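You operate a simulated robot arm through the tools that you are given. There is no shell and no other tool.

You run a simulated robot arm. Do the job below in one go: nothing can be reset, and whatever is moved stays where it is left.

## Task
Chill bush one alone on the five-part plate, then seat it in its bore.
Fine: bush five goes back to its rest slot first; one run, hands off the plate till the lamp is dark; carry the cold bush by its grip, not by its steel; no score.

The check looks at the end state, three seconds after you hand in, the way a careful person would. Anything else that was tipped, shoved, dropped, spilled or broken makes it a failure.

## Robot
A 7-joint arm with a two-finger parallel gripper, fixed in place. Base frame: the origin is on the floor under the middle of its stand, x ahead of it, y to its left, z up. Readings come in mm, degrees, newtons and seconds.
It reaches about 1479 mm from its shoulder. Its first joint turns from -166.0 to 166.0 degrees. Payload 4.4 kg.
The TCP is the grasp point between the finger pads, 23 mm short of the fingertips. In the tool frame z runs along the fingers and y along their closing line. Largest opening 94 mm; finger width 38, thickness 10; the body of the gripper, 54 by 96 mm, starts 39 mm behind the TCP.
Orientation is told as [roll, pitch, yaw] about the base's x, y, z axes, in that order, counted from this pose: with the fingers straight down and closing along the base's y, the tool's x points along the base's -x, its y along +y and its z along -z.

## Interface
- The arm moves only by the tool play_rows. Its argument "steps" is a list that holds one entry, the list of rows, each a list of 7 numbers: the opening, from 0 (shut) to 1 (fully open), then the shift along the tool's x, y, z in mm, then the turn, a rotation vector about the tool's x, y, z in degrees. In form: [[[hand, tx, ty, tz, rx, ry, rz], ...]]. A call has 1 to 20 rows; each row is the pose to reach, as a shift and turn from the pose commanded when the call began, along the tool's axes at that moment. Each row takes 0.2 s and may step no farther than 50 mm and 8.6 degrees from the row before; otherwise, or with a gripper value out of range, the whole call is refused. Where a pose cannot be reached the arm comes as near as it can. A force on the tool above 40 N (or 10 N above the force at the start of the call, whichever is more), or a blocked arm, ends the call early, and 0.2 s more pass. The fingers move at their own pace (about 72 mm/s each) and stop on an object; they squeeze with about 37 N. The grip force told is the motor's: it shows also when the fingers shut on nothing. Time passes only in rows, and 0.2 s behind the last, so rows that repeat a pose let the fingers close. The reply holds the time, the measured pose of the TCP, the force on the tool along the base axes, the opening and the grip force, in the units named above and with some noise, with the torque about the TCP (base axes, N m) and any sound that the robot's microphone picked up.
- Cameras (640 x 400 px; columns grow to the right, rows downward): "scene" is fixed at [400, 659.6, 1643.9]; the picture's right is [-0.72, -0.69, 0.00], its down [-0.57, 0.59, -0.57] and it looks along [0.39, -0.41, -0.82] (base axes); focal length 266 px, centre (320, 200). "wrist" rides on the gripper at [86, 16, -75] in the tool frame; the picture's right is [-0.18, 0.98, 0.00], its down [-0.58, -0.11, -0.81] and it looks along [-0.79, -0.15, 0.59] (tool axes); focal length 243 px, centre (320, 200).
- camera(camera): a new picture of that camera. It takes no simulated time.
- locate(camera, pixels): for up to 12 pixels [column, row] of the newest picture of that camera ("zoom" is the newest enlarged one), the place [x, y, z] in the base frame of the surface seen there, good to about 2 mm, but the place of the scene camera against the robot may be out by one fixed shift of up to 12 mm in any direction. It takes no simulated time.
- inspect(camera, box): a new picture of the part [left, top, right, bottom] of that camera's present view, enlarged. It takes no simulated time.
- close_job(): hands the job in; it is judged then, once.

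Open the gripper and draw the arm clear of the work before you hand the job in, unless the task says otherwise.

The tools are called after "Emit:" as name(argument=value, ...) on one line, values as JSON. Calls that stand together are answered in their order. play_rows: Moves the arm, as the interface text tells. Its arguments: {"type":"object","properties":{"steps":{"type":"array"}},"required":["steps"]} The other tools are called the same way: camera (camera) takes a picture; locate (camera, pixels) gives the place of the surface under pixels of a picture; inspect (camera, box) takes an enlarged picture of a part of a camera's view; close_job () hands the job in.

At the start:

```text
time: 0.0
position: [798.3, -129.6, 1172.8]
tcp_rot: [0.1, 0.0, 0.0]
ft_force: [-0.5, 0.9, -0.3]
moment: [-0.03, 0.01, 0.0]
grip_width: 93.8
gripper_force: 0.1
```

scene: 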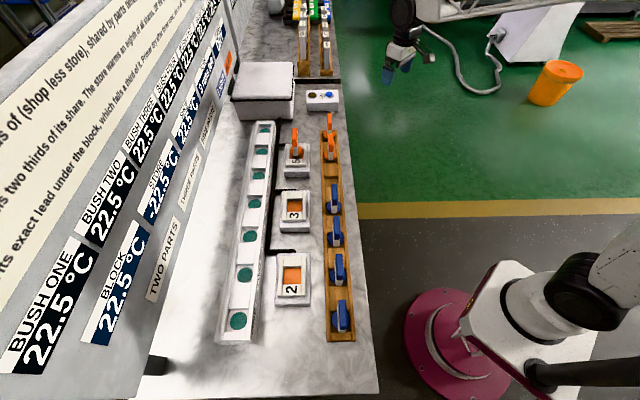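
wrist: 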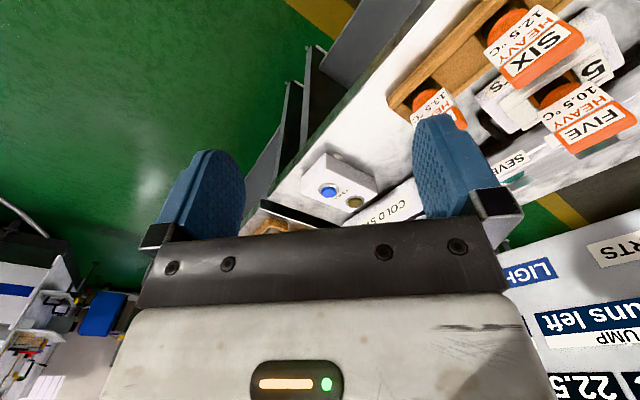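

I begin by looking at the scene more closely: the wall panel on the left and the bench with the rack, plates and bores in the middle.

Emit:
inspect(camera="scene", box=[220, 60, 380, 160])

Emit:
inspect(camera="scene", box=[0, 0, 240, 150])

Emit:
inspect(camera="scene", box=[0, 150, 240, 300])

Emit:
inspect(camera="scene", box=[210, 200, 390, 350])

```text
4.00 times, centred on (300, 110) of scene
```

zoom: 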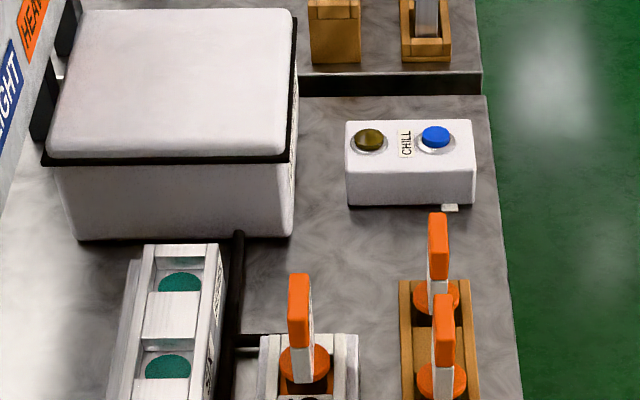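

```text
2.67 times, centred on (120, 75) of scene
```

zoom: 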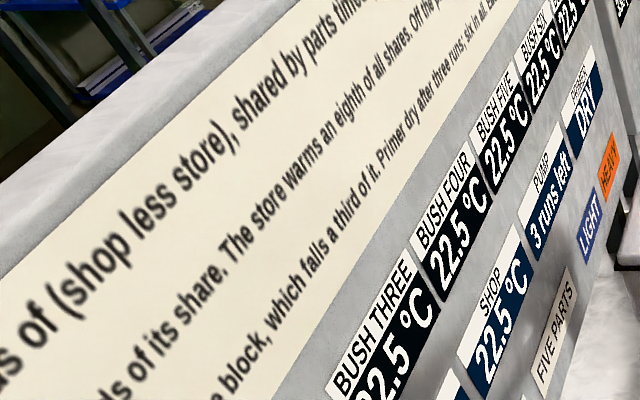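

```text
2.67 times, centred on (120, 225) of scene
```

zoom: 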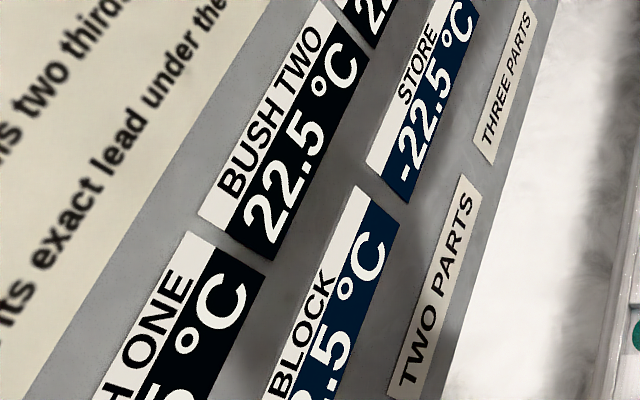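

```text
2.67 times, centred on (300, 275) of scene
```

zoom: 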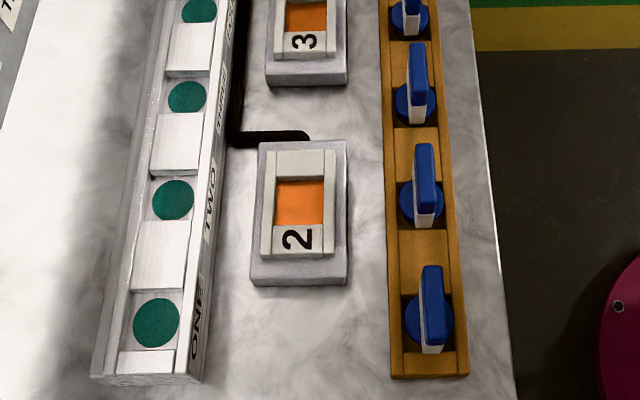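

The panel and bench need to be placed in the base frame, so I locate several features of the newest scene picture (taking a fresh one first).

Emit:
camera(camera="scene")

Emit:
camera(camera="wrist")

```text
taken
```

scene: 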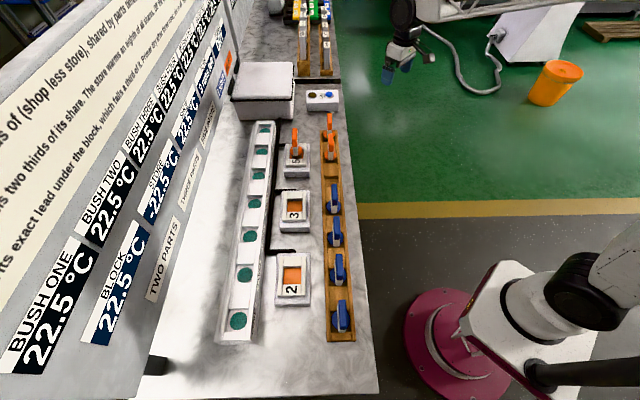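

```text
taken
```

wrist: 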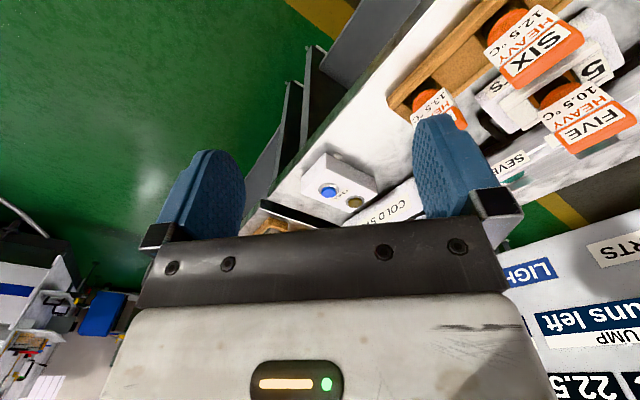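

Fresh pictures are in. I locate bushes' handles (340,315), (338,265), (336,232), (334,198), (331,145), (329,120), (295,145), the bores (238,320)…(265,128), plates (291,275), (293,208), and panel points.

Emit:
locate(camera="scene", pixels=[[238, 320], [245, 273], [250, 235], [254, 202], [258, 173], [262, 149], [265, 129], [291, 276], [294, 210], [364, 390], [340, 90], [150, 380]])

Emit:
locate(camera="scene", pixels=[[342, 312], [339, 262], [336, 227], [334, 193], [331, 144], [329, 118], [294, 135], [313, 96], [327, 95], [262, 75], [60, 310], [10, 200]])

```text
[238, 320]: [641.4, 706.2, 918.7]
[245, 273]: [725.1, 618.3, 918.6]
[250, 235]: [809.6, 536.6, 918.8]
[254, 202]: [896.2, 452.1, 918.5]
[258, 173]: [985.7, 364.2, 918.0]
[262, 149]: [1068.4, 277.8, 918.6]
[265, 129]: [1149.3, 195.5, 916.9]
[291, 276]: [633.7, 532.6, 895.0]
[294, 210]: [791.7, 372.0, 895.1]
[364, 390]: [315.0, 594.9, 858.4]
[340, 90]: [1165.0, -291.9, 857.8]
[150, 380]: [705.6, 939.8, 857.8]
```

```text
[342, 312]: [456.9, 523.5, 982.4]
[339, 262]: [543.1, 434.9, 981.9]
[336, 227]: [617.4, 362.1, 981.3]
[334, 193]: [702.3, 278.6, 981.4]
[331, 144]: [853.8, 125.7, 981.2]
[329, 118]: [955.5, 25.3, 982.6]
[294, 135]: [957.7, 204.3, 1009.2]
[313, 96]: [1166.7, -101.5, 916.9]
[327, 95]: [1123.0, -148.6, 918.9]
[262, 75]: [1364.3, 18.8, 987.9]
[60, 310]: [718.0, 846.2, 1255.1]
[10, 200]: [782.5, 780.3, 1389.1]
```

The bench runs diagonally (along +x −y) and the instruction panel faces the arm at roughly x+y≈1563. I draw back, raise and yaw the tool about 55° so the wrist camera can read the panel, hand left open.

Emit:
play_rows(steps=[[[1, 30.7, 27.9, -16.1, 0, 0, -5], [1, 61.4, 55.8, -32.2, 0, 0, -10], [1, 92.1, 83.7, -48.3, 0, 0, -15], [1, 122.8, 111.6, -64.4, 0, 0, -20], [1, 153.5, 139.5, -80.5, 0, 0, -25], [1, 184.2, 167.4, -96.6, 0, 0, -30], [1, 214.9, 195.3, -112.7, 0, 0, -35], [1, 245.6, 223.2, -128.8, 0, 0, -40], [1, 276.3, 251.1, -144.9, 0, 0, -45], [1, 307, 279, -161, 0, 0, -50], [1, 337.7, 306.9, -177.1, 0, 0, -55]]])

```text
time: 2.4
position: [459.4, 175.2, 1348.9]
tcp_rot: [0.0, 0.0, 55.1]
ft_force: [-0.6, 0.3, 0.5]
moment: [0.02, -0.01, 0.0]
grip_width: 93.9
gripper_force: 0.1
```

The arm is at the reading place; I look at what the wrist camera sees now.

Emit:
camera(camera="wrist")

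Emit:
camera(camera="scene")

```text
taken
```

wrist: 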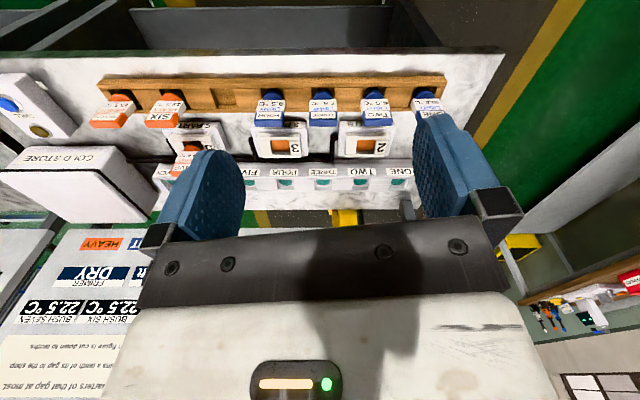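

```text
taken
```

scene: 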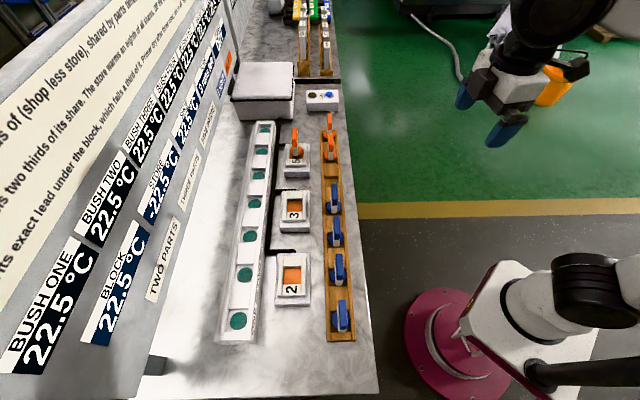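

The gripper hides the panel (it lies behind the palm in the lower half of the picture). I tilt the fingers forward and up about 50° and raise a bit so the panel comes into the clear upper part.

Emit:
play_rows(steps=[[[1, 0, 0, -20, 0, -7, 0], [1, 0, 0, -40, 0, -14, 0], [1, 0, 0, -60, 0, -21, 0], [1, 0, 0, -80, 0, -28, 0], [1, 0, 0, -100, 0, -35, 0], [1, 0, 0, -120, 0, -42, 0], [1, 0, 0, -140, 0, -49, 0], [1, 0, 0, -150, 0, -55, 0]]])

Emit:
camera(camera="wrist")

```text
time: 4.2
position: [460.9, 176.4, 1499.3]
tcp_rot: [0.0, -55.1, 54.9]
ft_force: [0.0, 0.6, -0.2]
moment: [0.0, 0.02, 0.0]
grip_width: 93.9
gripper_force: 0.0
```

```text
taken
```

wrist: 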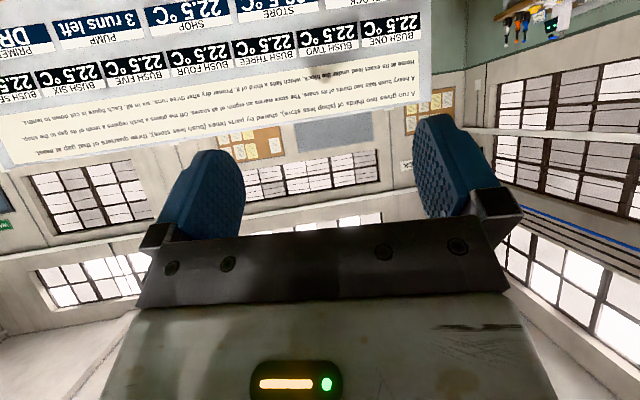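

The panel text is now visible upside down in rows 60–165. I enlarge it in overlapping pieces.

Emit:
inspect(camera="wrist", box=[330, 60, 440, 130])

Emit:
inspect(camera="wrist", box=[230, 65, 340, 145])

Emit:
inspect(camera="wrist", box=[120, 75, 240, 165])

Emit:
inspect(camera="wrist", box=[0, 85, 130, 170])

```text
5.71 times, centred on (385, 95) of wrist
```

zoom: 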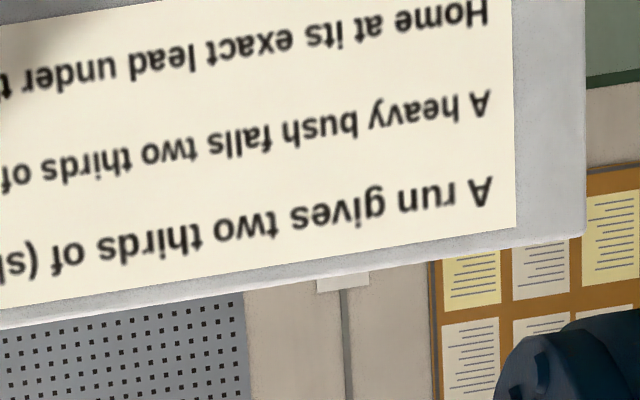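

```text
5.00 times, centred on (285, 105) of wrist
```

zoom: 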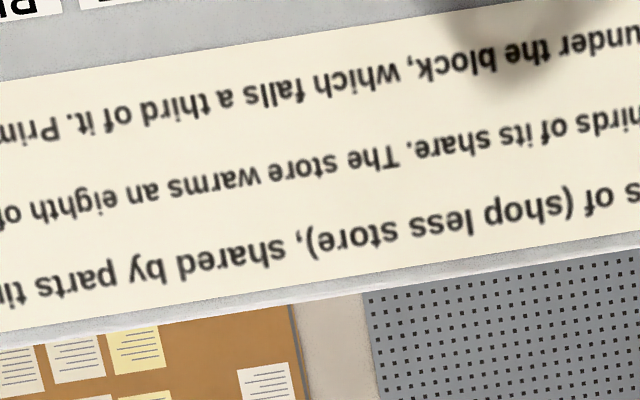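

```text
4.44 times, centred on (180, 120) of wrist
```

zoom: 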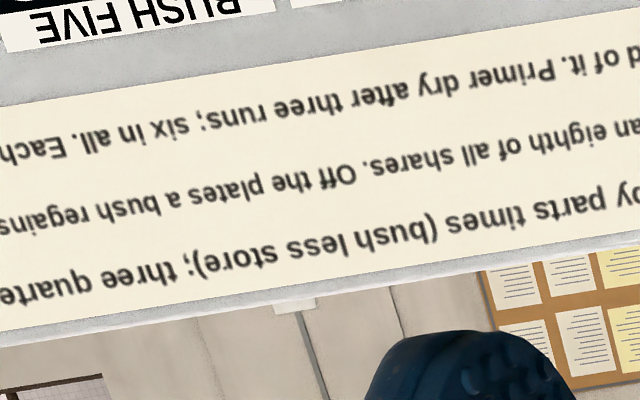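

```text
4.71 times, centred on (65, 128) of wrist
```

zoom: 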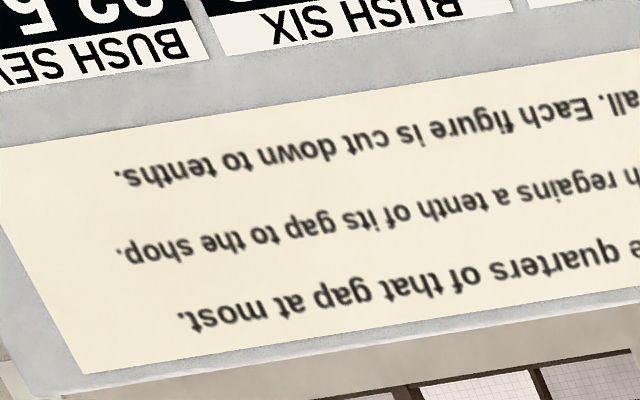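

The panel reads: run gives 2/3 of (shop − store) shared by parts; light bush falls its full share, heavy two thirds; home at its exact lead under the block; primer is already dry, 3 runs left. I tilt back down and lower to look at the bushes and their tags.

Emit:
play_rows(steps=[[[1, 25.6, 0, 17.9, 0, 6.9, 0], [1, 51.2, 0, 35.8, 0, 13.8, 0], [1, 76.8, 0, 53.8, 0, 20.6, 0], [1, 102.4, 0, 71.7, 0, 27.5, 0], [1, 128, 0, 89.6, 0, 34.4, 0], [1, 153.6, 0, 107.5, 0, 41.2, 0], [1, 179.2, 0, 125.5, 0, 48.1, 0], [1, 204.8, 0, 143.4, 0, 55, 0]]])

Emit:
camera(camera="wrist")

```text
time: 6.0
position: [460.5, 176.7, 1248.3]
tcp_rot: [0.0, 0.1, 55.0]
ft_force: [0.6, -0.5, 0.3]
moment: [0.02, -0.02, -0.03]
grip_width: 93.8
gripper_force: 0.1
```

```text
taken
```

wrist: 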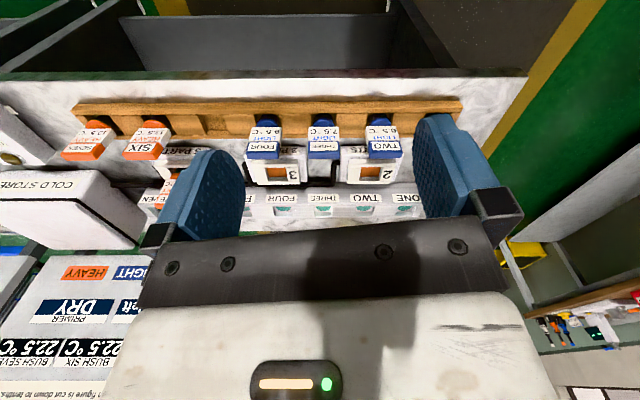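

Bushes TWO, THREE, FOUR, SIX, SEVEN show on the rack; bush ONE is behind the right finger at (435,130). I enlarge the left and middle parts.

Emit:
inspect(camera="wrist", box=[230, 85, 470, 235])

Emit:
inspect(camera="wrist", box=[0, 80, 240, 230])

```text
2.67 times, centred on (350, 160) of wrist
```

zoom: 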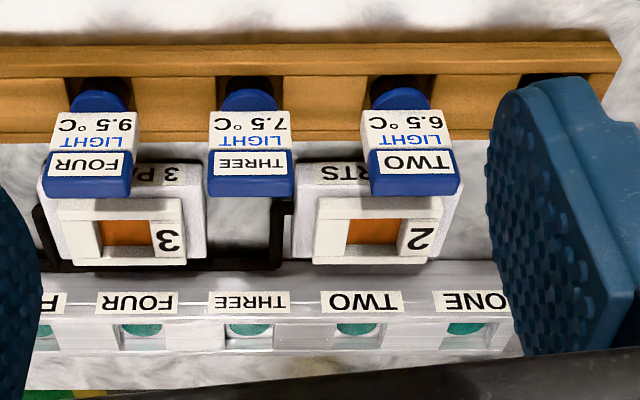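

```text
2.67 times, centred on (120, 155) of wrist
```

zoom: 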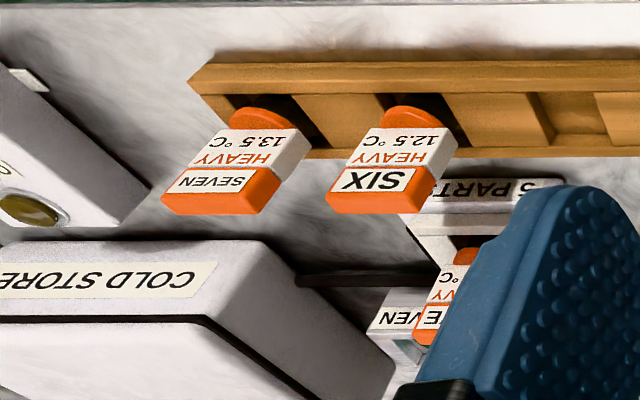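

ONE's tag is hidden behind the finger, so I slide 130 mm along tool +y to bring it between the fingers.

Emit:
play_rows(steps=[[[1, 0, 45, 0, 0, 0, 0], [1, 0, 90, 0, 0, 0, 0], [1, 0, 130, 0, 0, 0, 0]]])

Emit:
inspect(camera="wrist", box=[230, 60, 470, 210])

Emit:
camera(camera="wrist")

```text
time: 6.8
position: [353.9, 251.8, 1248.7]
tcp_rot: [0.0, -0.1, 55.0]
ft_force: [0.1, -0.2, 0.0]
moment: [-0.01, 0.0, -0.04]
grip_width: 94.0
gripper_force: 0.1
```

```text
2.67 times, centred on (350, 135) of wrist
```

zoom: 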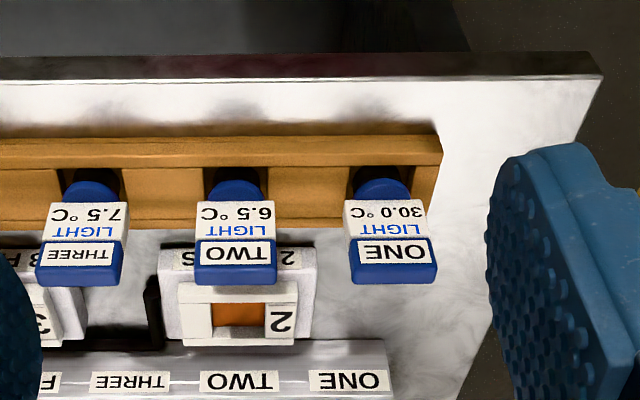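

```text
taken
```

wrist: 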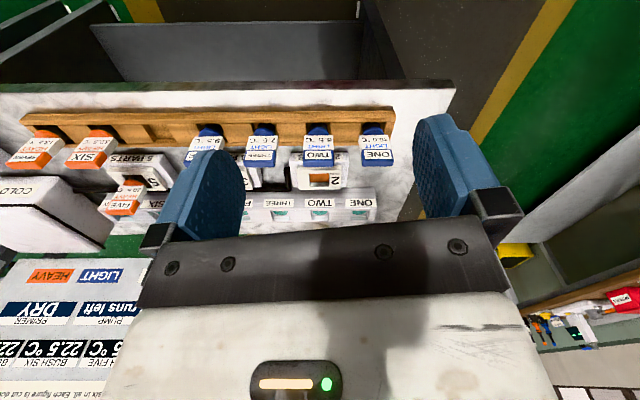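

ONE's tag reads 30.0 °C, which matches 22.5 − (22.5 − 30) = 30.0 for one solo run, so the plan is consistent. I locate points on bush ONE's grip in the enlarged picture (cap ~ (395,262), white tag ~ (385,220), flange ~ (382,187)).

Emit:
inspect(camera="wrist", box=[340, 100, 420, 150])

```text
8.00 times, centred on (380, 125) of wrist
```

zoom: 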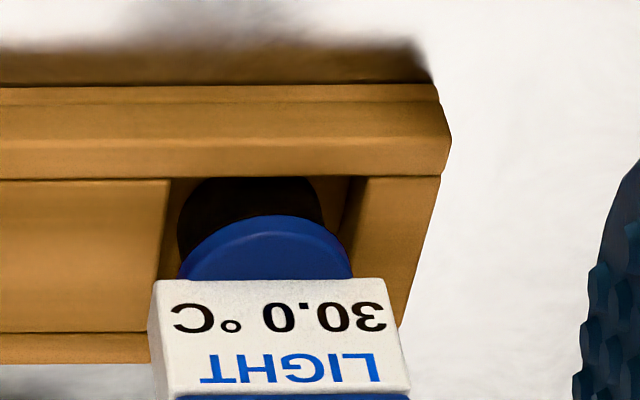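

I locate points on the tag face corners, the flange and the rack in this enlarged view.

Emit:
locate(camera="zoom", pixels=[[168, 290], [378, 290], [172, 390], [400, 390], [265, 225], [265, 268], [192, 268], [340, 268], [290, 150], [80, 250], [380, 260], [540, 250]])

Emit:
inspect(camera="wrist", box=[340, 130, 420, 180])

```text
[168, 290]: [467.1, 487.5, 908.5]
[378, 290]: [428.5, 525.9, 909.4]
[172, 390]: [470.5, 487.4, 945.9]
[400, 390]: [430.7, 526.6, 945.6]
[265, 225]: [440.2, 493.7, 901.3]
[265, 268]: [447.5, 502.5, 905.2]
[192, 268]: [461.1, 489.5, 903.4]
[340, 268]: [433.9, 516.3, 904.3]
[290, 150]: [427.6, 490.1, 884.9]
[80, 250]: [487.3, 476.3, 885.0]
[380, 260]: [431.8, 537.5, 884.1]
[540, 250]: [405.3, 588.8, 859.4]
```

```text
8.00 times, centred on (380, 155) of wrist
```

zoom: 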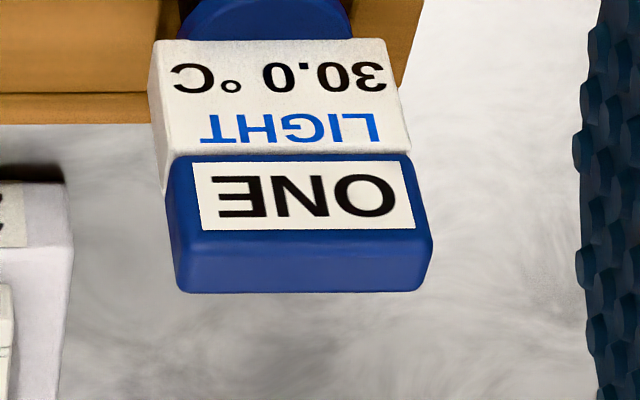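

Now the cap: I locate its top face and front face in this picture to get the grip's thickness and centre.

Emit:
locate(camera="zoom", pixels=[[185, 250], [300, 250], [422, 250], [190, 285], [300, 285], [415, 285], [200, 170], [400, 170], [300, 235], [176, 200], [300, 100], [155, 100]])

```text
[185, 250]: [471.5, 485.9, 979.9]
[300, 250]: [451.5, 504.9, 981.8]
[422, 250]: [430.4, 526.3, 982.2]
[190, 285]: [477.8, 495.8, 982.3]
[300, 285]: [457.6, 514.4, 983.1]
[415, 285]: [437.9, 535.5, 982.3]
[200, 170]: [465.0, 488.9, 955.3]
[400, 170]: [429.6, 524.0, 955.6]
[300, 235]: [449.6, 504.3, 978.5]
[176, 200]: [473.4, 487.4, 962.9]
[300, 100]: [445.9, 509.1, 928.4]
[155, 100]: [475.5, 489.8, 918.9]
```

The grip of ONE is a slab about 60 mm wide along the bench and ~15 mm thick across it, top at z≈982, centred near u=-41.5, v=682 (x≈453, y≈511). Now I move along the bench to view slot five and bush FIVE on the five-part plate.

Emit:
play_rows(steps=[[[1, 7.5, -43.5, 5.4, 0, 0, 0], [1, 15, -87, 10.8, 0, 0, 0], [1, 22.5, -130.5, 16.2, 0, 0, 0], [1, 30, -174, 21.6, 0, 0, 0], [1, 37.5, -217.5, 27, 0, 0, 0], [1, 45, -261, 32.4, 0, 0, 0], [1, 52.5, -304.5, 37.8, 0, 0, 0], [1, 60, -348, 43.2, 0, 0, 0], [1, 67.6, -391.6, 49, 0, 0, 0]]])

Emit:
camera(camera="wrist")

```text
time: 8.8
position: [635.4, -29.4, 1199.7]
tcp_rot: [-0.1, 0.0, 55.1]
ft_force: [0.5, 0.2, -0.1]
moment: [0.02, -0.03, 0.05]
grip_width: 93.8
gripper_force: 0.2
```

```text
taken
```

wrist: 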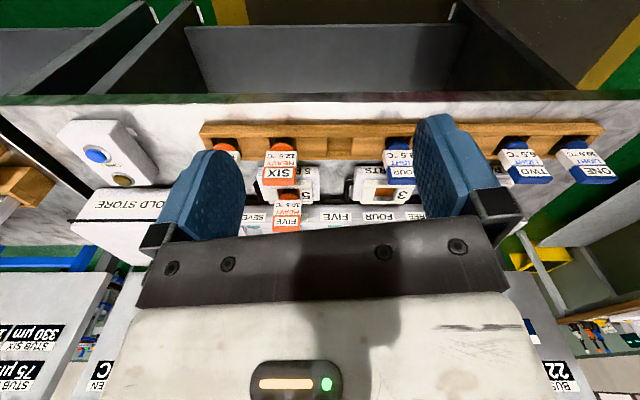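

Bush FIVE shows at (286,215) and the empty slot near (340,140). I zoom there.

Emit:
inspect(camera="wrist", box=[240, 110, 400, 210])

Emit:
inspect(camera="wrist", box=[245, 160, 345, 240])

```text
4.00 times, centred on (320, 160) of wrist
```

zoom: 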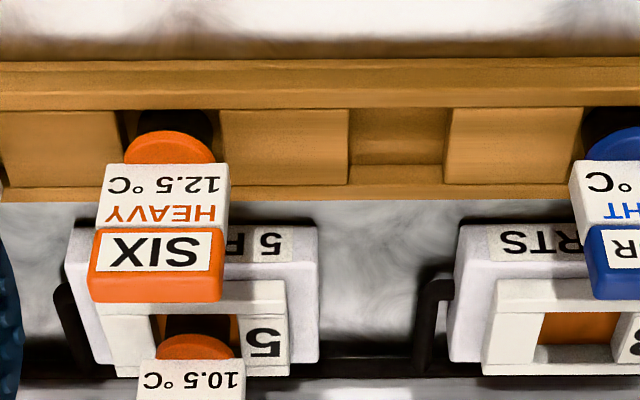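

```text
5.00 times, centred on (295, 200) of wrist
```

zoom: 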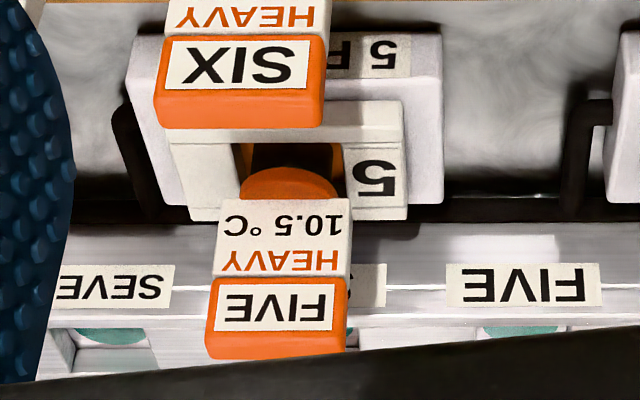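

I locate points on bush FIVE's cap and tag, and on the plate frame, in this zoom.

Emit:
locate(camera="zoom", pixels=[[222, 205], [345, 205], [225, 290], [335, 290], [220, 345], [280, 345], [340, 342], [290, 180], [215, 340], [380, 180], [250, 160], [300, 120]])

Emit:
inspect(camera="wrist", box=[300, 120, 380, 170])

```text
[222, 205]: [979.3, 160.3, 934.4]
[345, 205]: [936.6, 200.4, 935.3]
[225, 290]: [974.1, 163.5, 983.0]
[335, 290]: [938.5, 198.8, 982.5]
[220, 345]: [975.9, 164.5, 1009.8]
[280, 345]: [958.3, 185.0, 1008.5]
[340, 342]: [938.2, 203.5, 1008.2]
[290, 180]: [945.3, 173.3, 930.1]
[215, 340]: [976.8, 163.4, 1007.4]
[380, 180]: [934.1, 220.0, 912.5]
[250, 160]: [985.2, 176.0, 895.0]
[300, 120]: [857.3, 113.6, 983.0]
```

```text
8.00 times, centred on (340, 145) of wrist
```

zoom: 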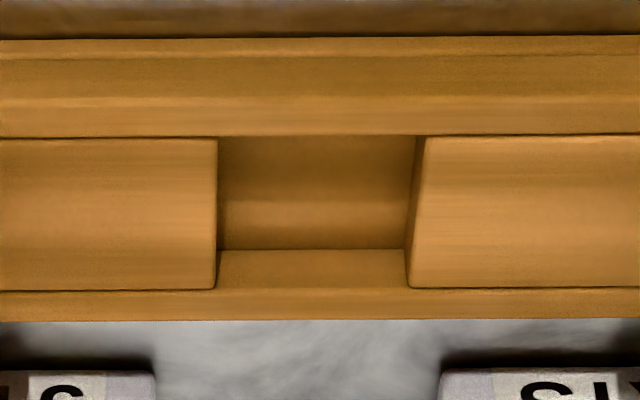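

Bush FIVE: centre near u≈549, v≈812, cap top z≈1009. Now the empty slot: locate its top corners and floor.

Emit:
locate(camera="zoom", pixels=[[205, 145], [205, 280], [432, 145], [420, 280], [225, 200], [310, 200], [400, 200], [310, 245], [310, 270], [310, 125], [310, 300], [310, 145]])

```text
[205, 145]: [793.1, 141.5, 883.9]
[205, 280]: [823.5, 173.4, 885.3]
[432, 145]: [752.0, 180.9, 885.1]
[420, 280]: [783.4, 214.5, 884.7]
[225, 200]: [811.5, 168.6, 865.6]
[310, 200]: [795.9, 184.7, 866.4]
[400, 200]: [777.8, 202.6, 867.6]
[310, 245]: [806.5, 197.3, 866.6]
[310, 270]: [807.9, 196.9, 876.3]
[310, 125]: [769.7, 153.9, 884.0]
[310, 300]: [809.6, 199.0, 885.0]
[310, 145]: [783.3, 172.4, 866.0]
```

Slot five: centre u≈431.4, v≈683.5 (about 51 mm square), floor z≈866, rail top z≈885. I now go over bush FIVE at z≈1150, turning the tool to yaw −45° so the fingers close across the slab grip.

Emit:
play_rows(steps=[[[1, -30.3, -12.0, 4.2, 0, 0, 8.33], [1, -60.7, -24.1, 8.3, 0, 0, 16.67], [1, -91.0, -36.1, 12.5, 0, 0, 25], [1, -121.3, -48.1, 16.7, 0, 0, 33.33], [1, -151.7, -60.1, 20.8, 0, 0, 41.67], [1, -182.0, -72.2, 25, 0, 0, 50], [1, -212.3, -84.2, 29.2, 0, 0, 58.33], [1, -242.7, -96.2, 33.3, 0, 0, 66.67], [1, -273.0, -108.2, 37.5, 0, 0, 75], [1, -303.3, -120.3, 41.7, 0, 0, 83.33], [1, -333.7, -132.3, 45.8, 0, 0, 91.67], [1, -364.0, -144.3, 50, 0, 0, 100]]])

Emit:
camera(camera="wrist")

Emit:
camera(camera="scene")

```text
time: 11.4
position: [963.5, 187.6, 1152.2]
tcp_rot: [0.1, 0.0, -45.1]
ft_force: [-0.5, 0.8, 0.3]
moment: [-0.04, 0.0, -0.03]
grip_width: 94.0
gripper_force: 0.0
```

```text
taken
```

wrist: 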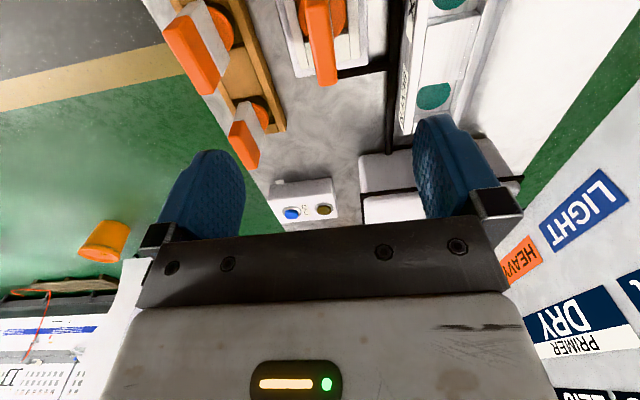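

```text
taken
```

scene: 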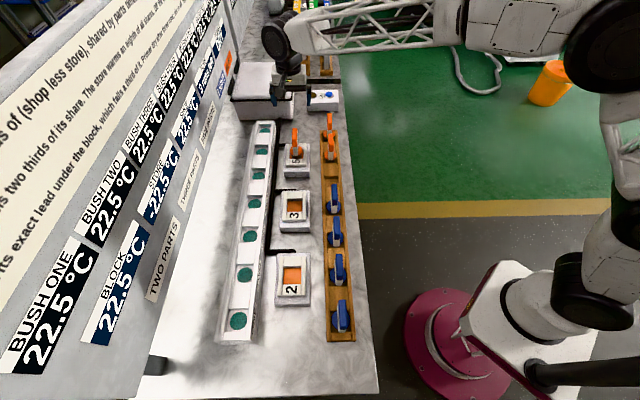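

Bush FIVE's cap is at (320,40) in the wrist picture, roughly between the fingers. I zoom to measure its edges.

Emit:
inspect(camera="wrist", box=[256, 0, 416, 100])

```text
4.00 times, centred on (336, 50) of wrist
```

zoom: 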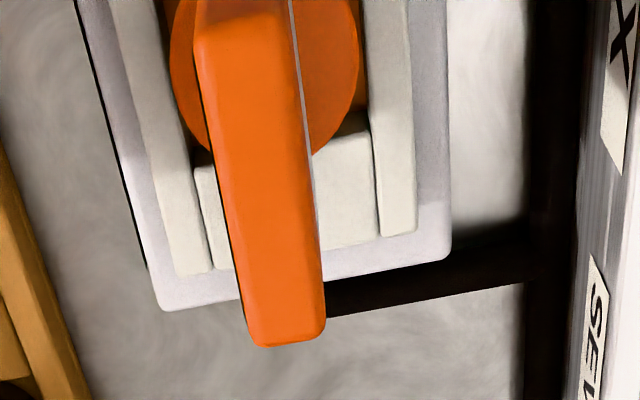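

I locate points along the orange cap's surfaces.

Emit:
locate(camera="zoom", pixels=[[205, 60], [290, 60], [215, 130], [300, 130], [230, 200], [312, 200], [245, 280], [320, 280], [255, 335], [315, 332], [340, 60], [185, 60]])

```text
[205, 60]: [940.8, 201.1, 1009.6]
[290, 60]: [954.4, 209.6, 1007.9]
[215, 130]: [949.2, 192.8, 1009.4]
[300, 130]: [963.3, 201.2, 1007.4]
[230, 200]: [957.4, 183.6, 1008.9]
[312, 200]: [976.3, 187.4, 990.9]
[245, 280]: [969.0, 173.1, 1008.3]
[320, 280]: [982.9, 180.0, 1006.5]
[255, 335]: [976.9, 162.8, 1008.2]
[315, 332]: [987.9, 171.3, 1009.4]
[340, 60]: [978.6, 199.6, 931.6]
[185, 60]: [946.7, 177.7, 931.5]
```

Cap FIVE spans v≈806–824, u≈517–578 with centre (548, 815); the TCP is at (548.6, 814.0), well aligned. I descend to about z=1050 and recheck.

Emit:
play_rows(steps=[[[1, 0, 0, 35, 0, 0, 0], [1, 0, 0, 70, 0, 0, 0], [1, 0, 0, 100, 0, 0, 0], [1, 0, 0, 100, 0, 0, 0]]])

Emit:
camera(camera="wrist")

```text
time: 12.4
position: [964.0, 186.1, 1050.3]
tcp_rot: [-0.1, 0.1, -45.0]
ft_force: [0.2, -0.4, -0.4]
moment: [0.02, 0.0, -0.02]
grip_width: 94.2
gripper_force: 0.0
```

```text
taken
```

wrist: 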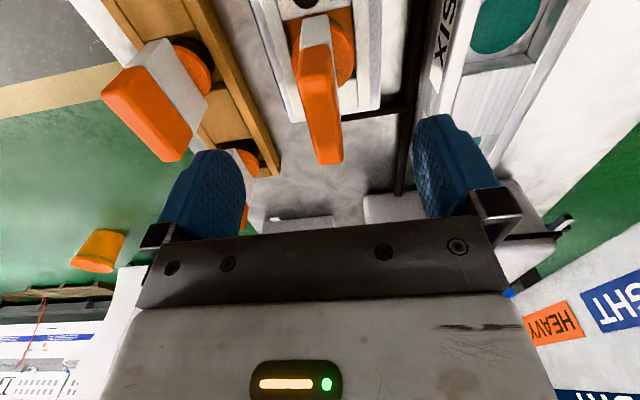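

Slab FIVE stays centred between the fingers (columns ~310–345 between 245 and 415). I descend 64 mm to grip height and close.

Emit:
play_rows(steps=[[[1, 0, 0, 22, 0, 0, 0], [1, 0, 0, 44, 0, 0, 0], [1, 0, 0, 64, 0, 0, 0], [1, 0, 0, 64, 0, 0, 0], [0.5, 0, 0, 64, 0, 0, 0], [0.3, 0, 0, 64, 0, 0, 0], [0.0, 0, 0, 64, 0, 0, 0], [0.0, 0, 0, 64, 0, 0, 0], [0.0, 0, 0, 64, 0, 0, 0]]])

Emit:
camera(camera="wrist")

```text
time: 14.4
position: [963.6, 187.3, 987.2]
tcp_rot: [-0.1, 0.0, -45.0]
ft_force: [0.2, 0.2, -0.6]
moment: [0.0, -0.05, 0.02]
grip_width: 18.0
gripper_force: 37.2
```

```text
taken
```

wrist: 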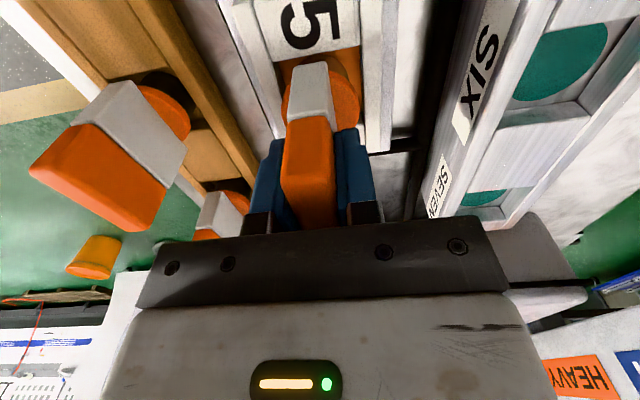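

Gripped at 18.0 mm with 37 N. I lift straight up about 120 mm, slow at first.

Emit:
play_rows(steps=[[[0, 0, 0, -6, 0, 0, 0], [0, 0, 0, -15, 0, 0, 0], [0, 0, 0, -30, 0, 0, 0], [0, 0, 0, -55, 0, 0, 0], [0, 0, 0, -85, 0, 0, 0], [0, 0, 0, -115, 0, 0, 0], [0, 0, 0, -125, 0, 0, 0]]])

Emit:
camera(camera="wrist")

Emit:
camera(camera="scene")

```text
time: 16.0
position: [963.1, 185.6, 1111.7]
tcp_rot: [0.1, 0.0, -44.9]
ft_force: [0.5, 0.4, -4.2]
moment: [0.04, 0.02, -0.02]
grip_width: 17.7
gripper_force: 36.9
```

```text
taken
```

wrist: 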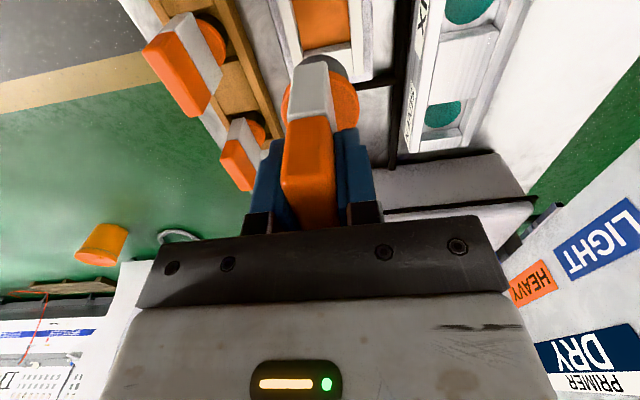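

```text
taken
```

scene: 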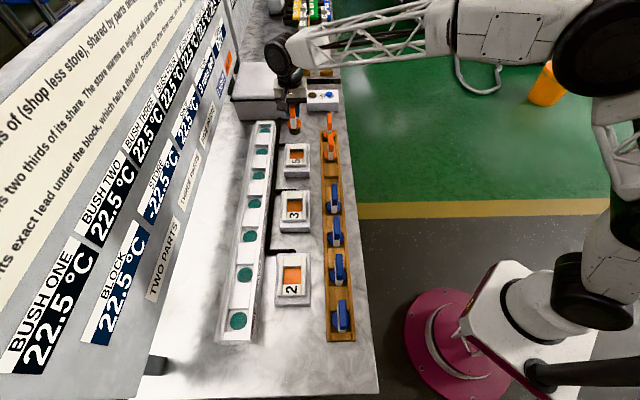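

Bush FIVE hangs cleanly in the grip (weight ~4 N). I zoom on it to get the offset of its axis relative to the TCP.

Emit:
inspect(camera="wrist", box=[256, 0, 416, 100])

Emit:
inspect(camera="wrist", box=[240, 40, 400, 140])

```text
4.00 times, centred on (336, 50) of wrist
```

zoom: 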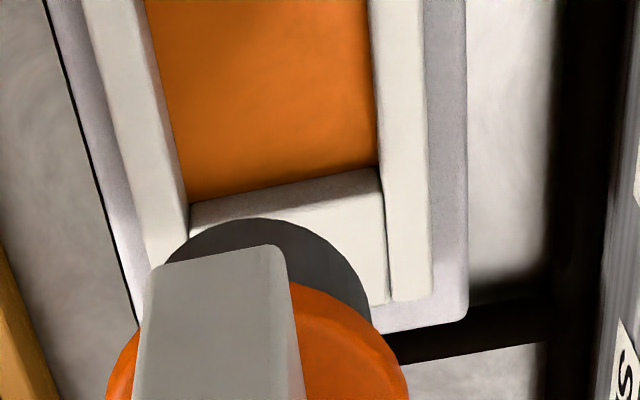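

```text
4.00 times, centred on (320, 90) of wrist
```

zoom: 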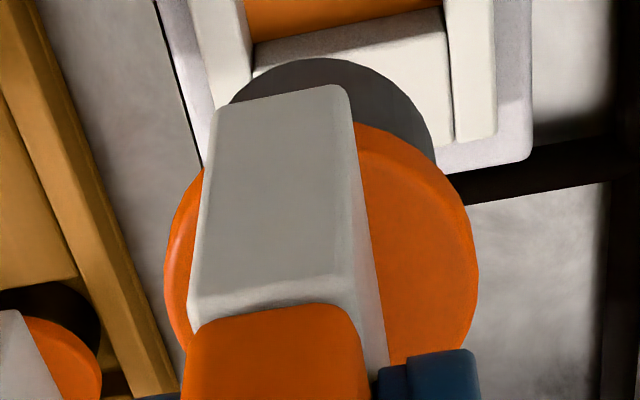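

I locate flange and steel edge points on the held bush to find its axis.

Emit:
locate(camera="zoom", pixels=[[170, 270], [474, 250], [400, 150], [440, 340], [330, 64], [250, 95], [425, 130], [230, 115], [340, 100], [270, 200], [260, 42], [440, 8]])

```text
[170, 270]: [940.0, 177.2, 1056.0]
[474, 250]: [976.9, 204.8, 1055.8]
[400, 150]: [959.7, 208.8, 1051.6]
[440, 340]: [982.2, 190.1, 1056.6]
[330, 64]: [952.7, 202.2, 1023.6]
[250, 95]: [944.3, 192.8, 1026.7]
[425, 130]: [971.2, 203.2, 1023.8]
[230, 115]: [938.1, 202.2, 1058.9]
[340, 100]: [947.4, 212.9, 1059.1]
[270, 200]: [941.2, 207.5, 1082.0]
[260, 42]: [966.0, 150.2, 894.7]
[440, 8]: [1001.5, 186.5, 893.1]
```

The bush axis is about 1 mm toward −u of the TCP and centred in v. I carry it at this height to over slot five (tx +117, ty −129).

Emit:
play_rows(steps=[[[0, 20, -22, 0, 0, 0, 0], [0, 45, -50, 0, 0, 0, 0], [0, 75, -83, 0, 0, 0, 0], [0, 100, -110, 0, 0, 0, 0], [0, 113, -125, 0, 0, 0, 0], [0, 116.9, -129.3, 0, 0, 0, 0], [0, 116.9, -129.3, 0, 0, 0, 0], [0, 116.9, -129.3, 30, 0, 0, 0], [0, 116.9, -129.3, 60, 0, 0, 0], [0, 116.9, -129.3, 85, 0, 0, 0], [0, 116.9, -129.3, 100, 0, 0, 0], [0, 116.9, -129.3, 110, 0, 0, 0], [0, 116.9, -129.3, 110, 0, 0, 0]]])

Emit:
camera(camera="wrist")

Emit:
inspect(camera="scene", box=[260, 80, 400, 230])

```text
time: 18.8
position: [788.4, 177.6, 1001.1]
tcp_rot: [-0.1, 0.0, -45.0]
ft_force: [-0.1, -0.4, -4.0]
moment: [0.0, -0.01, 0.0]
grip_width: 17.9
gripper_force: 37.2
```

```text
taken
```

wrist: 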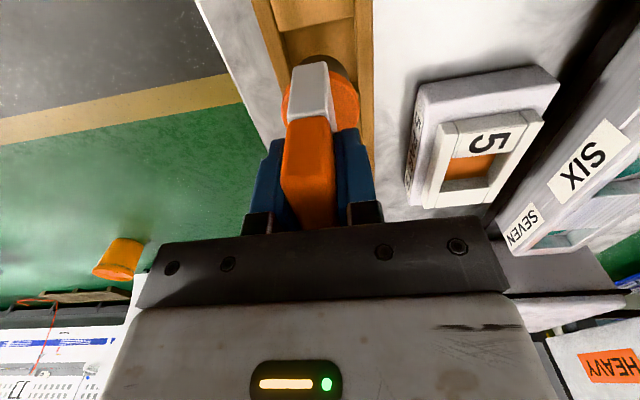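

```text
2.67 times, centred on (330, 155) of scene
```

zoom: 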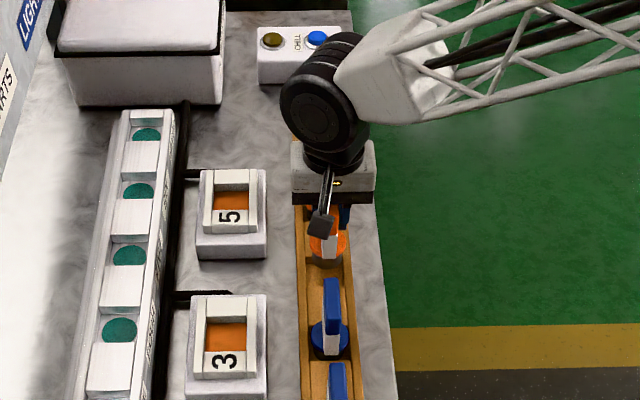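

TCP is at u=431.9, v=683.1, bush bottom about 909 (24 above the rail). I check alignment with the slot in a zoom.

Emit:
inspect(camera="wrist", box=[240, 0, 400, 100])

```text
4.00 times, centred on (320, 50) of wrist
```

zoom: 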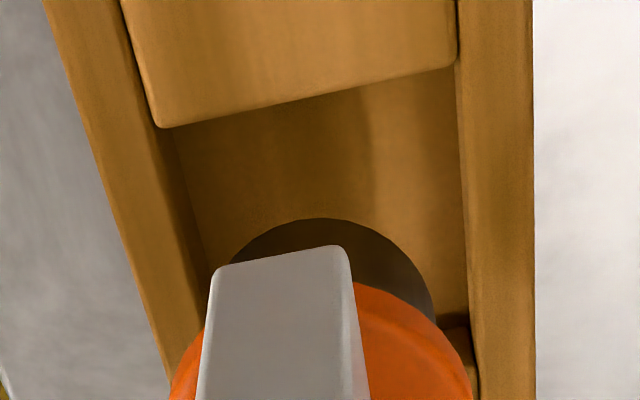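

The steel sits inside the pocket walls in the picture. I lower 40 mm gently to about z=961.

Emit:
play_rows(steps=[[[0, 0, 0, 10, 0, 0, 0], [0, 0, 0, 20, 0, 0, 0], [0, 0, 0, 28, 0, 0, 0], [0, 0, 0, 34, 0, 0, 0], [0, 0, 0, 37, 0, 0, 0], [0, 0, 0, 39, 0, 0, 0], [0, 0, 0, 39.5, 0, 0, 0]]])

```text
time: 20.4
position: [788.3, 177.9, 962.6]
tcp_rot: [0.0, 0.1, -45.0]
ft_force: [-0.4, 0.5, -3.4]
moment: [-0.03, -0.01, -0.01]
grip_width: 17.8
gripper_force: 37.1
```

Still carrying the weight (−3.4 N), so the bush has not touched yet. I lower in half-millimetre steps until the load goes.

Emit:
play_rows(steps=[[[0, 0, 0, 0.5, 0, 0, 0], [0, 0, 0, 1, 0, 0, 0], [0, 0, 0, 1, 0, 0, 0]]])

```text
time: 21.2
position: [789.1, 177.0, 960.4]
tcp_rot: [0.0, 0.1, -45.0]
ft_force: [-0.5, -0.7, -3.5]
moment: [0.0, -0.02, 0.0]
grip_width: 17.9
gripper_force: 37.3
```

No contact yet; I go 1 mm farther.

Emit:
play_rows(steps=[[[0, 0, 0, 0.5, 0, 0, 0], [0, 0, 0, 1, 0, 0, 0], [0, 0, 0, 1, 0, 0, 0]]])

```text
time: 22.0
position: [789.9, 176.7, 959.0]
tcp_rot: [0.0, 0.0, -45.1]
ft_force: [-0.2, 0.1, -3.7]
moment: [0.0, -0.02, -0.02]
grip_width: 17.7
gripper_force: 37.2
```

Load still −3.7 N; one more millimetre.

Emit:
play_rows(steps=[[[0, 0, 0, 0.5, 0, 0, 0], [0, 0, 0, 1, 0, 0, 0], [0, 0, 0, 1, 0, 0, 0]]])

Emit:
camera(camera="wrist")

```text
time: 22.8
position: [790.2, 176.6, 960.1]
tcp_rot: [0.0, 0.0, -45.0]
ft_force: [-2.9, -1.3, 6.6]
moment: [-0.1, 0.26, 0.03]
grip_width: 18.0
gripper_force: 37.2
```

```text
taken
```

wrist: 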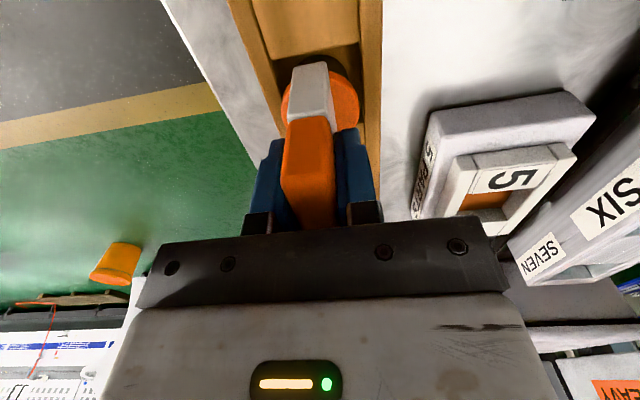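

Contact: the force went to +6.6 N, so it rests on the slot floor. I ease up 0.7 mm, then open wide and pause.

Emit:
play_rows(steps=[[[0, 0, 0, -0.7, 0, 0, 0], [0.3, 0, 0, -0.7, 0, 0, 0], [0.6, 0, 0, -0.7, 0, 0, 0], [1, 0, 0, -0.7, 0, 0, 0], [1, 0, 0, -0.7, 0, 0, 0], [1, 0, 0, -0.7, 0, 0, 0]]])

Emit:
camera(camera="wrist")

```text
time: 24.2
position: [789.0, 177.8, 959.8]
tcp_rot: [0.0, 0.0, -45.0]
ft_force: [0.0, -0.9, 0.4]
moment: [0.0, -0.03, -0.01]
grip_width: 94.1
gripper_force: 0.0
```

```text
taken
```

wrist: 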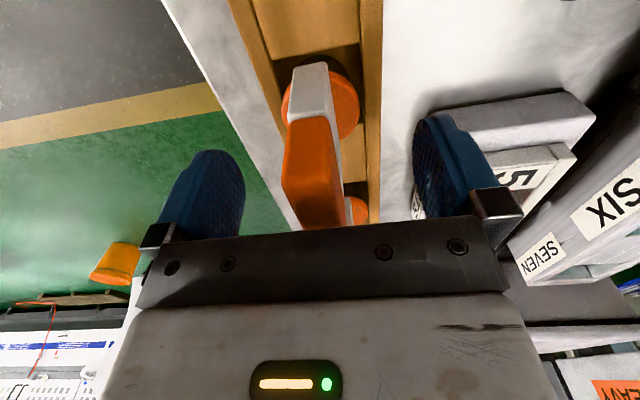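

Bush FIVE stands upright in its slot, fingers clear. I rise straight up 150 mm and check both pictures.

Emit:
play_rows(steps=[[[1, 0, 0, -20, 0, 0, 0], [1, 0, 0, -50, 0, 0, 0], [1, 0, 0, -90, 0, 0, 0], [1, 0, 0, -130, 0, 0, 0], [1, 0, 0, -150, 0, 0, 0]]])

Emit:
camera(camera="wrist")

Emit:
inspect(camera="scene", box=[220, 80, 400, 230])

```text
time: 25.4
position: [789.9, 176.6, 1109.8]
tcp_rot: [0.0, 0.0, -44.9]
ft_force: [0.3, 0.4, -0.3]
moment: [0.03, -0.04, 0.02]
grip_width: 94.1
gripper_force: 0.0
```

```text
taken
```

wrist: 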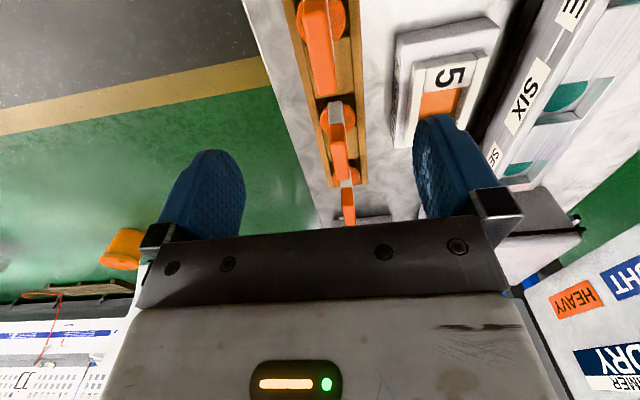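

```text
2.67 times, centred on (310, 155) of scene
```

zoom: 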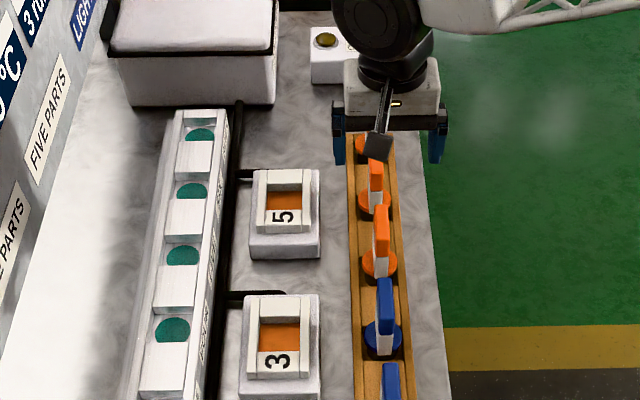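

FIVE is home in its slot. I go over to look straight into the empty five-part plate and the control box.

Emit:
play_rows(steps=[[[1, -14, 33, -10, 0, 0, 0], [1, -28, 66, -20, 0, 0, 0], [1, -42, 99, -30, 0, 0, 0], [1, -56, 131, -40, 0, 0, 0], [1, -56, 131, -40, 0, 0, 0]]])

Emit:
camera(camera="wrist")

Emit:
inspect(camera="wrist", box=[256, 20, 416, 120])

```text
time: 26.6
position: [920.9, 230.1, 1149.4]
tcp_rot: [0.0, 0.0, -44.9]
ft_force: [0.3, 0.8, 0.3]
moment: [0.01, -0.01, 0.0]
grip_width: 94.0
gripper_force: 0.0
```

```text
taken
```

wrist: 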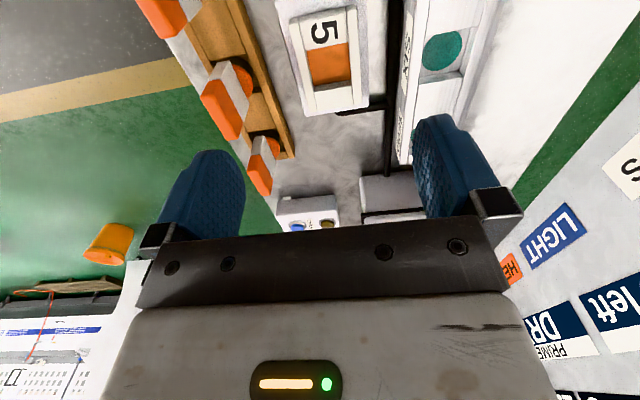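

```text
4.00 times, centred on (336, 70) of wrist
```

zoom: 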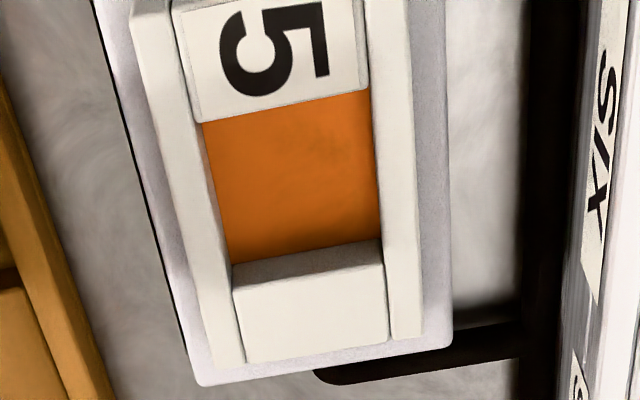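

I locate the frame blocks and rails around the pad of plate 5, and the pad itself.

Emit:
locate(camera="zoom", pixels=[[210, 113], [360, 84], [240, 296], [378, 272], [203, 190], [388, 160], [195, 110], [377, 80], [222, 200], [370, 200], [300, 130], [300, 245]])

Emit:
inspect(camera="wrist", box=[256, 180, 376, 255])

```text
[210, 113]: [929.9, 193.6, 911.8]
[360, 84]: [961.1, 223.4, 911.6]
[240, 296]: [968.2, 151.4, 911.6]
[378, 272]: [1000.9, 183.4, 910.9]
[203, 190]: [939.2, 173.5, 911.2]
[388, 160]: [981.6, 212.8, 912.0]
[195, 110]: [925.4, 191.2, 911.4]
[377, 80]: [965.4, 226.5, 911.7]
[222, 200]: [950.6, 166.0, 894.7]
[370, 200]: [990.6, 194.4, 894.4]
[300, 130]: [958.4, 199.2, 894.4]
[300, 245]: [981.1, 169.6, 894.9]
```

```text
5.33 times, centred on (316, 218) of wrist
```

zoom: 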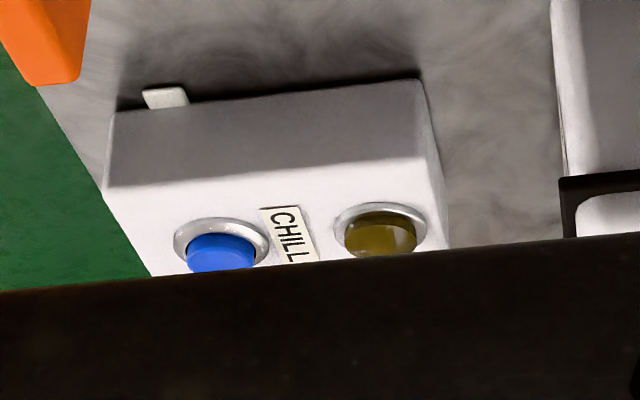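

Recess of plate 5: u≈522–577, v≈790–842, centre (549.5, 816), pad z≈894.6. I locate the CHILL button (222,252) and the dark lamp (380,235) in this zoom.

Emit:
locate(camera="zoom", pixels=[[222, 258], [222, 240], [195, 252], [250, 250], [222, 222], [380, 238], [130, 195], [430, 165], [290, 185], [165, 98], [145, 265], [300, 140]])

```text
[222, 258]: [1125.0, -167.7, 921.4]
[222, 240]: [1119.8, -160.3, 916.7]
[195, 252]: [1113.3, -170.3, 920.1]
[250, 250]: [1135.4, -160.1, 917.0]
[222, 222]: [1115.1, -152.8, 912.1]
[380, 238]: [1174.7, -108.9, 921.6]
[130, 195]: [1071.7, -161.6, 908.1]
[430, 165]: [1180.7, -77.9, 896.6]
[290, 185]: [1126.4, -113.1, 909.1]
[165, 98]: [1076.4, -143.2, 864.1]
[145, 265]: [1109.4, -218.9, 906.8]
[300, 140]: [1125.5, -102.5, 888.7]
```

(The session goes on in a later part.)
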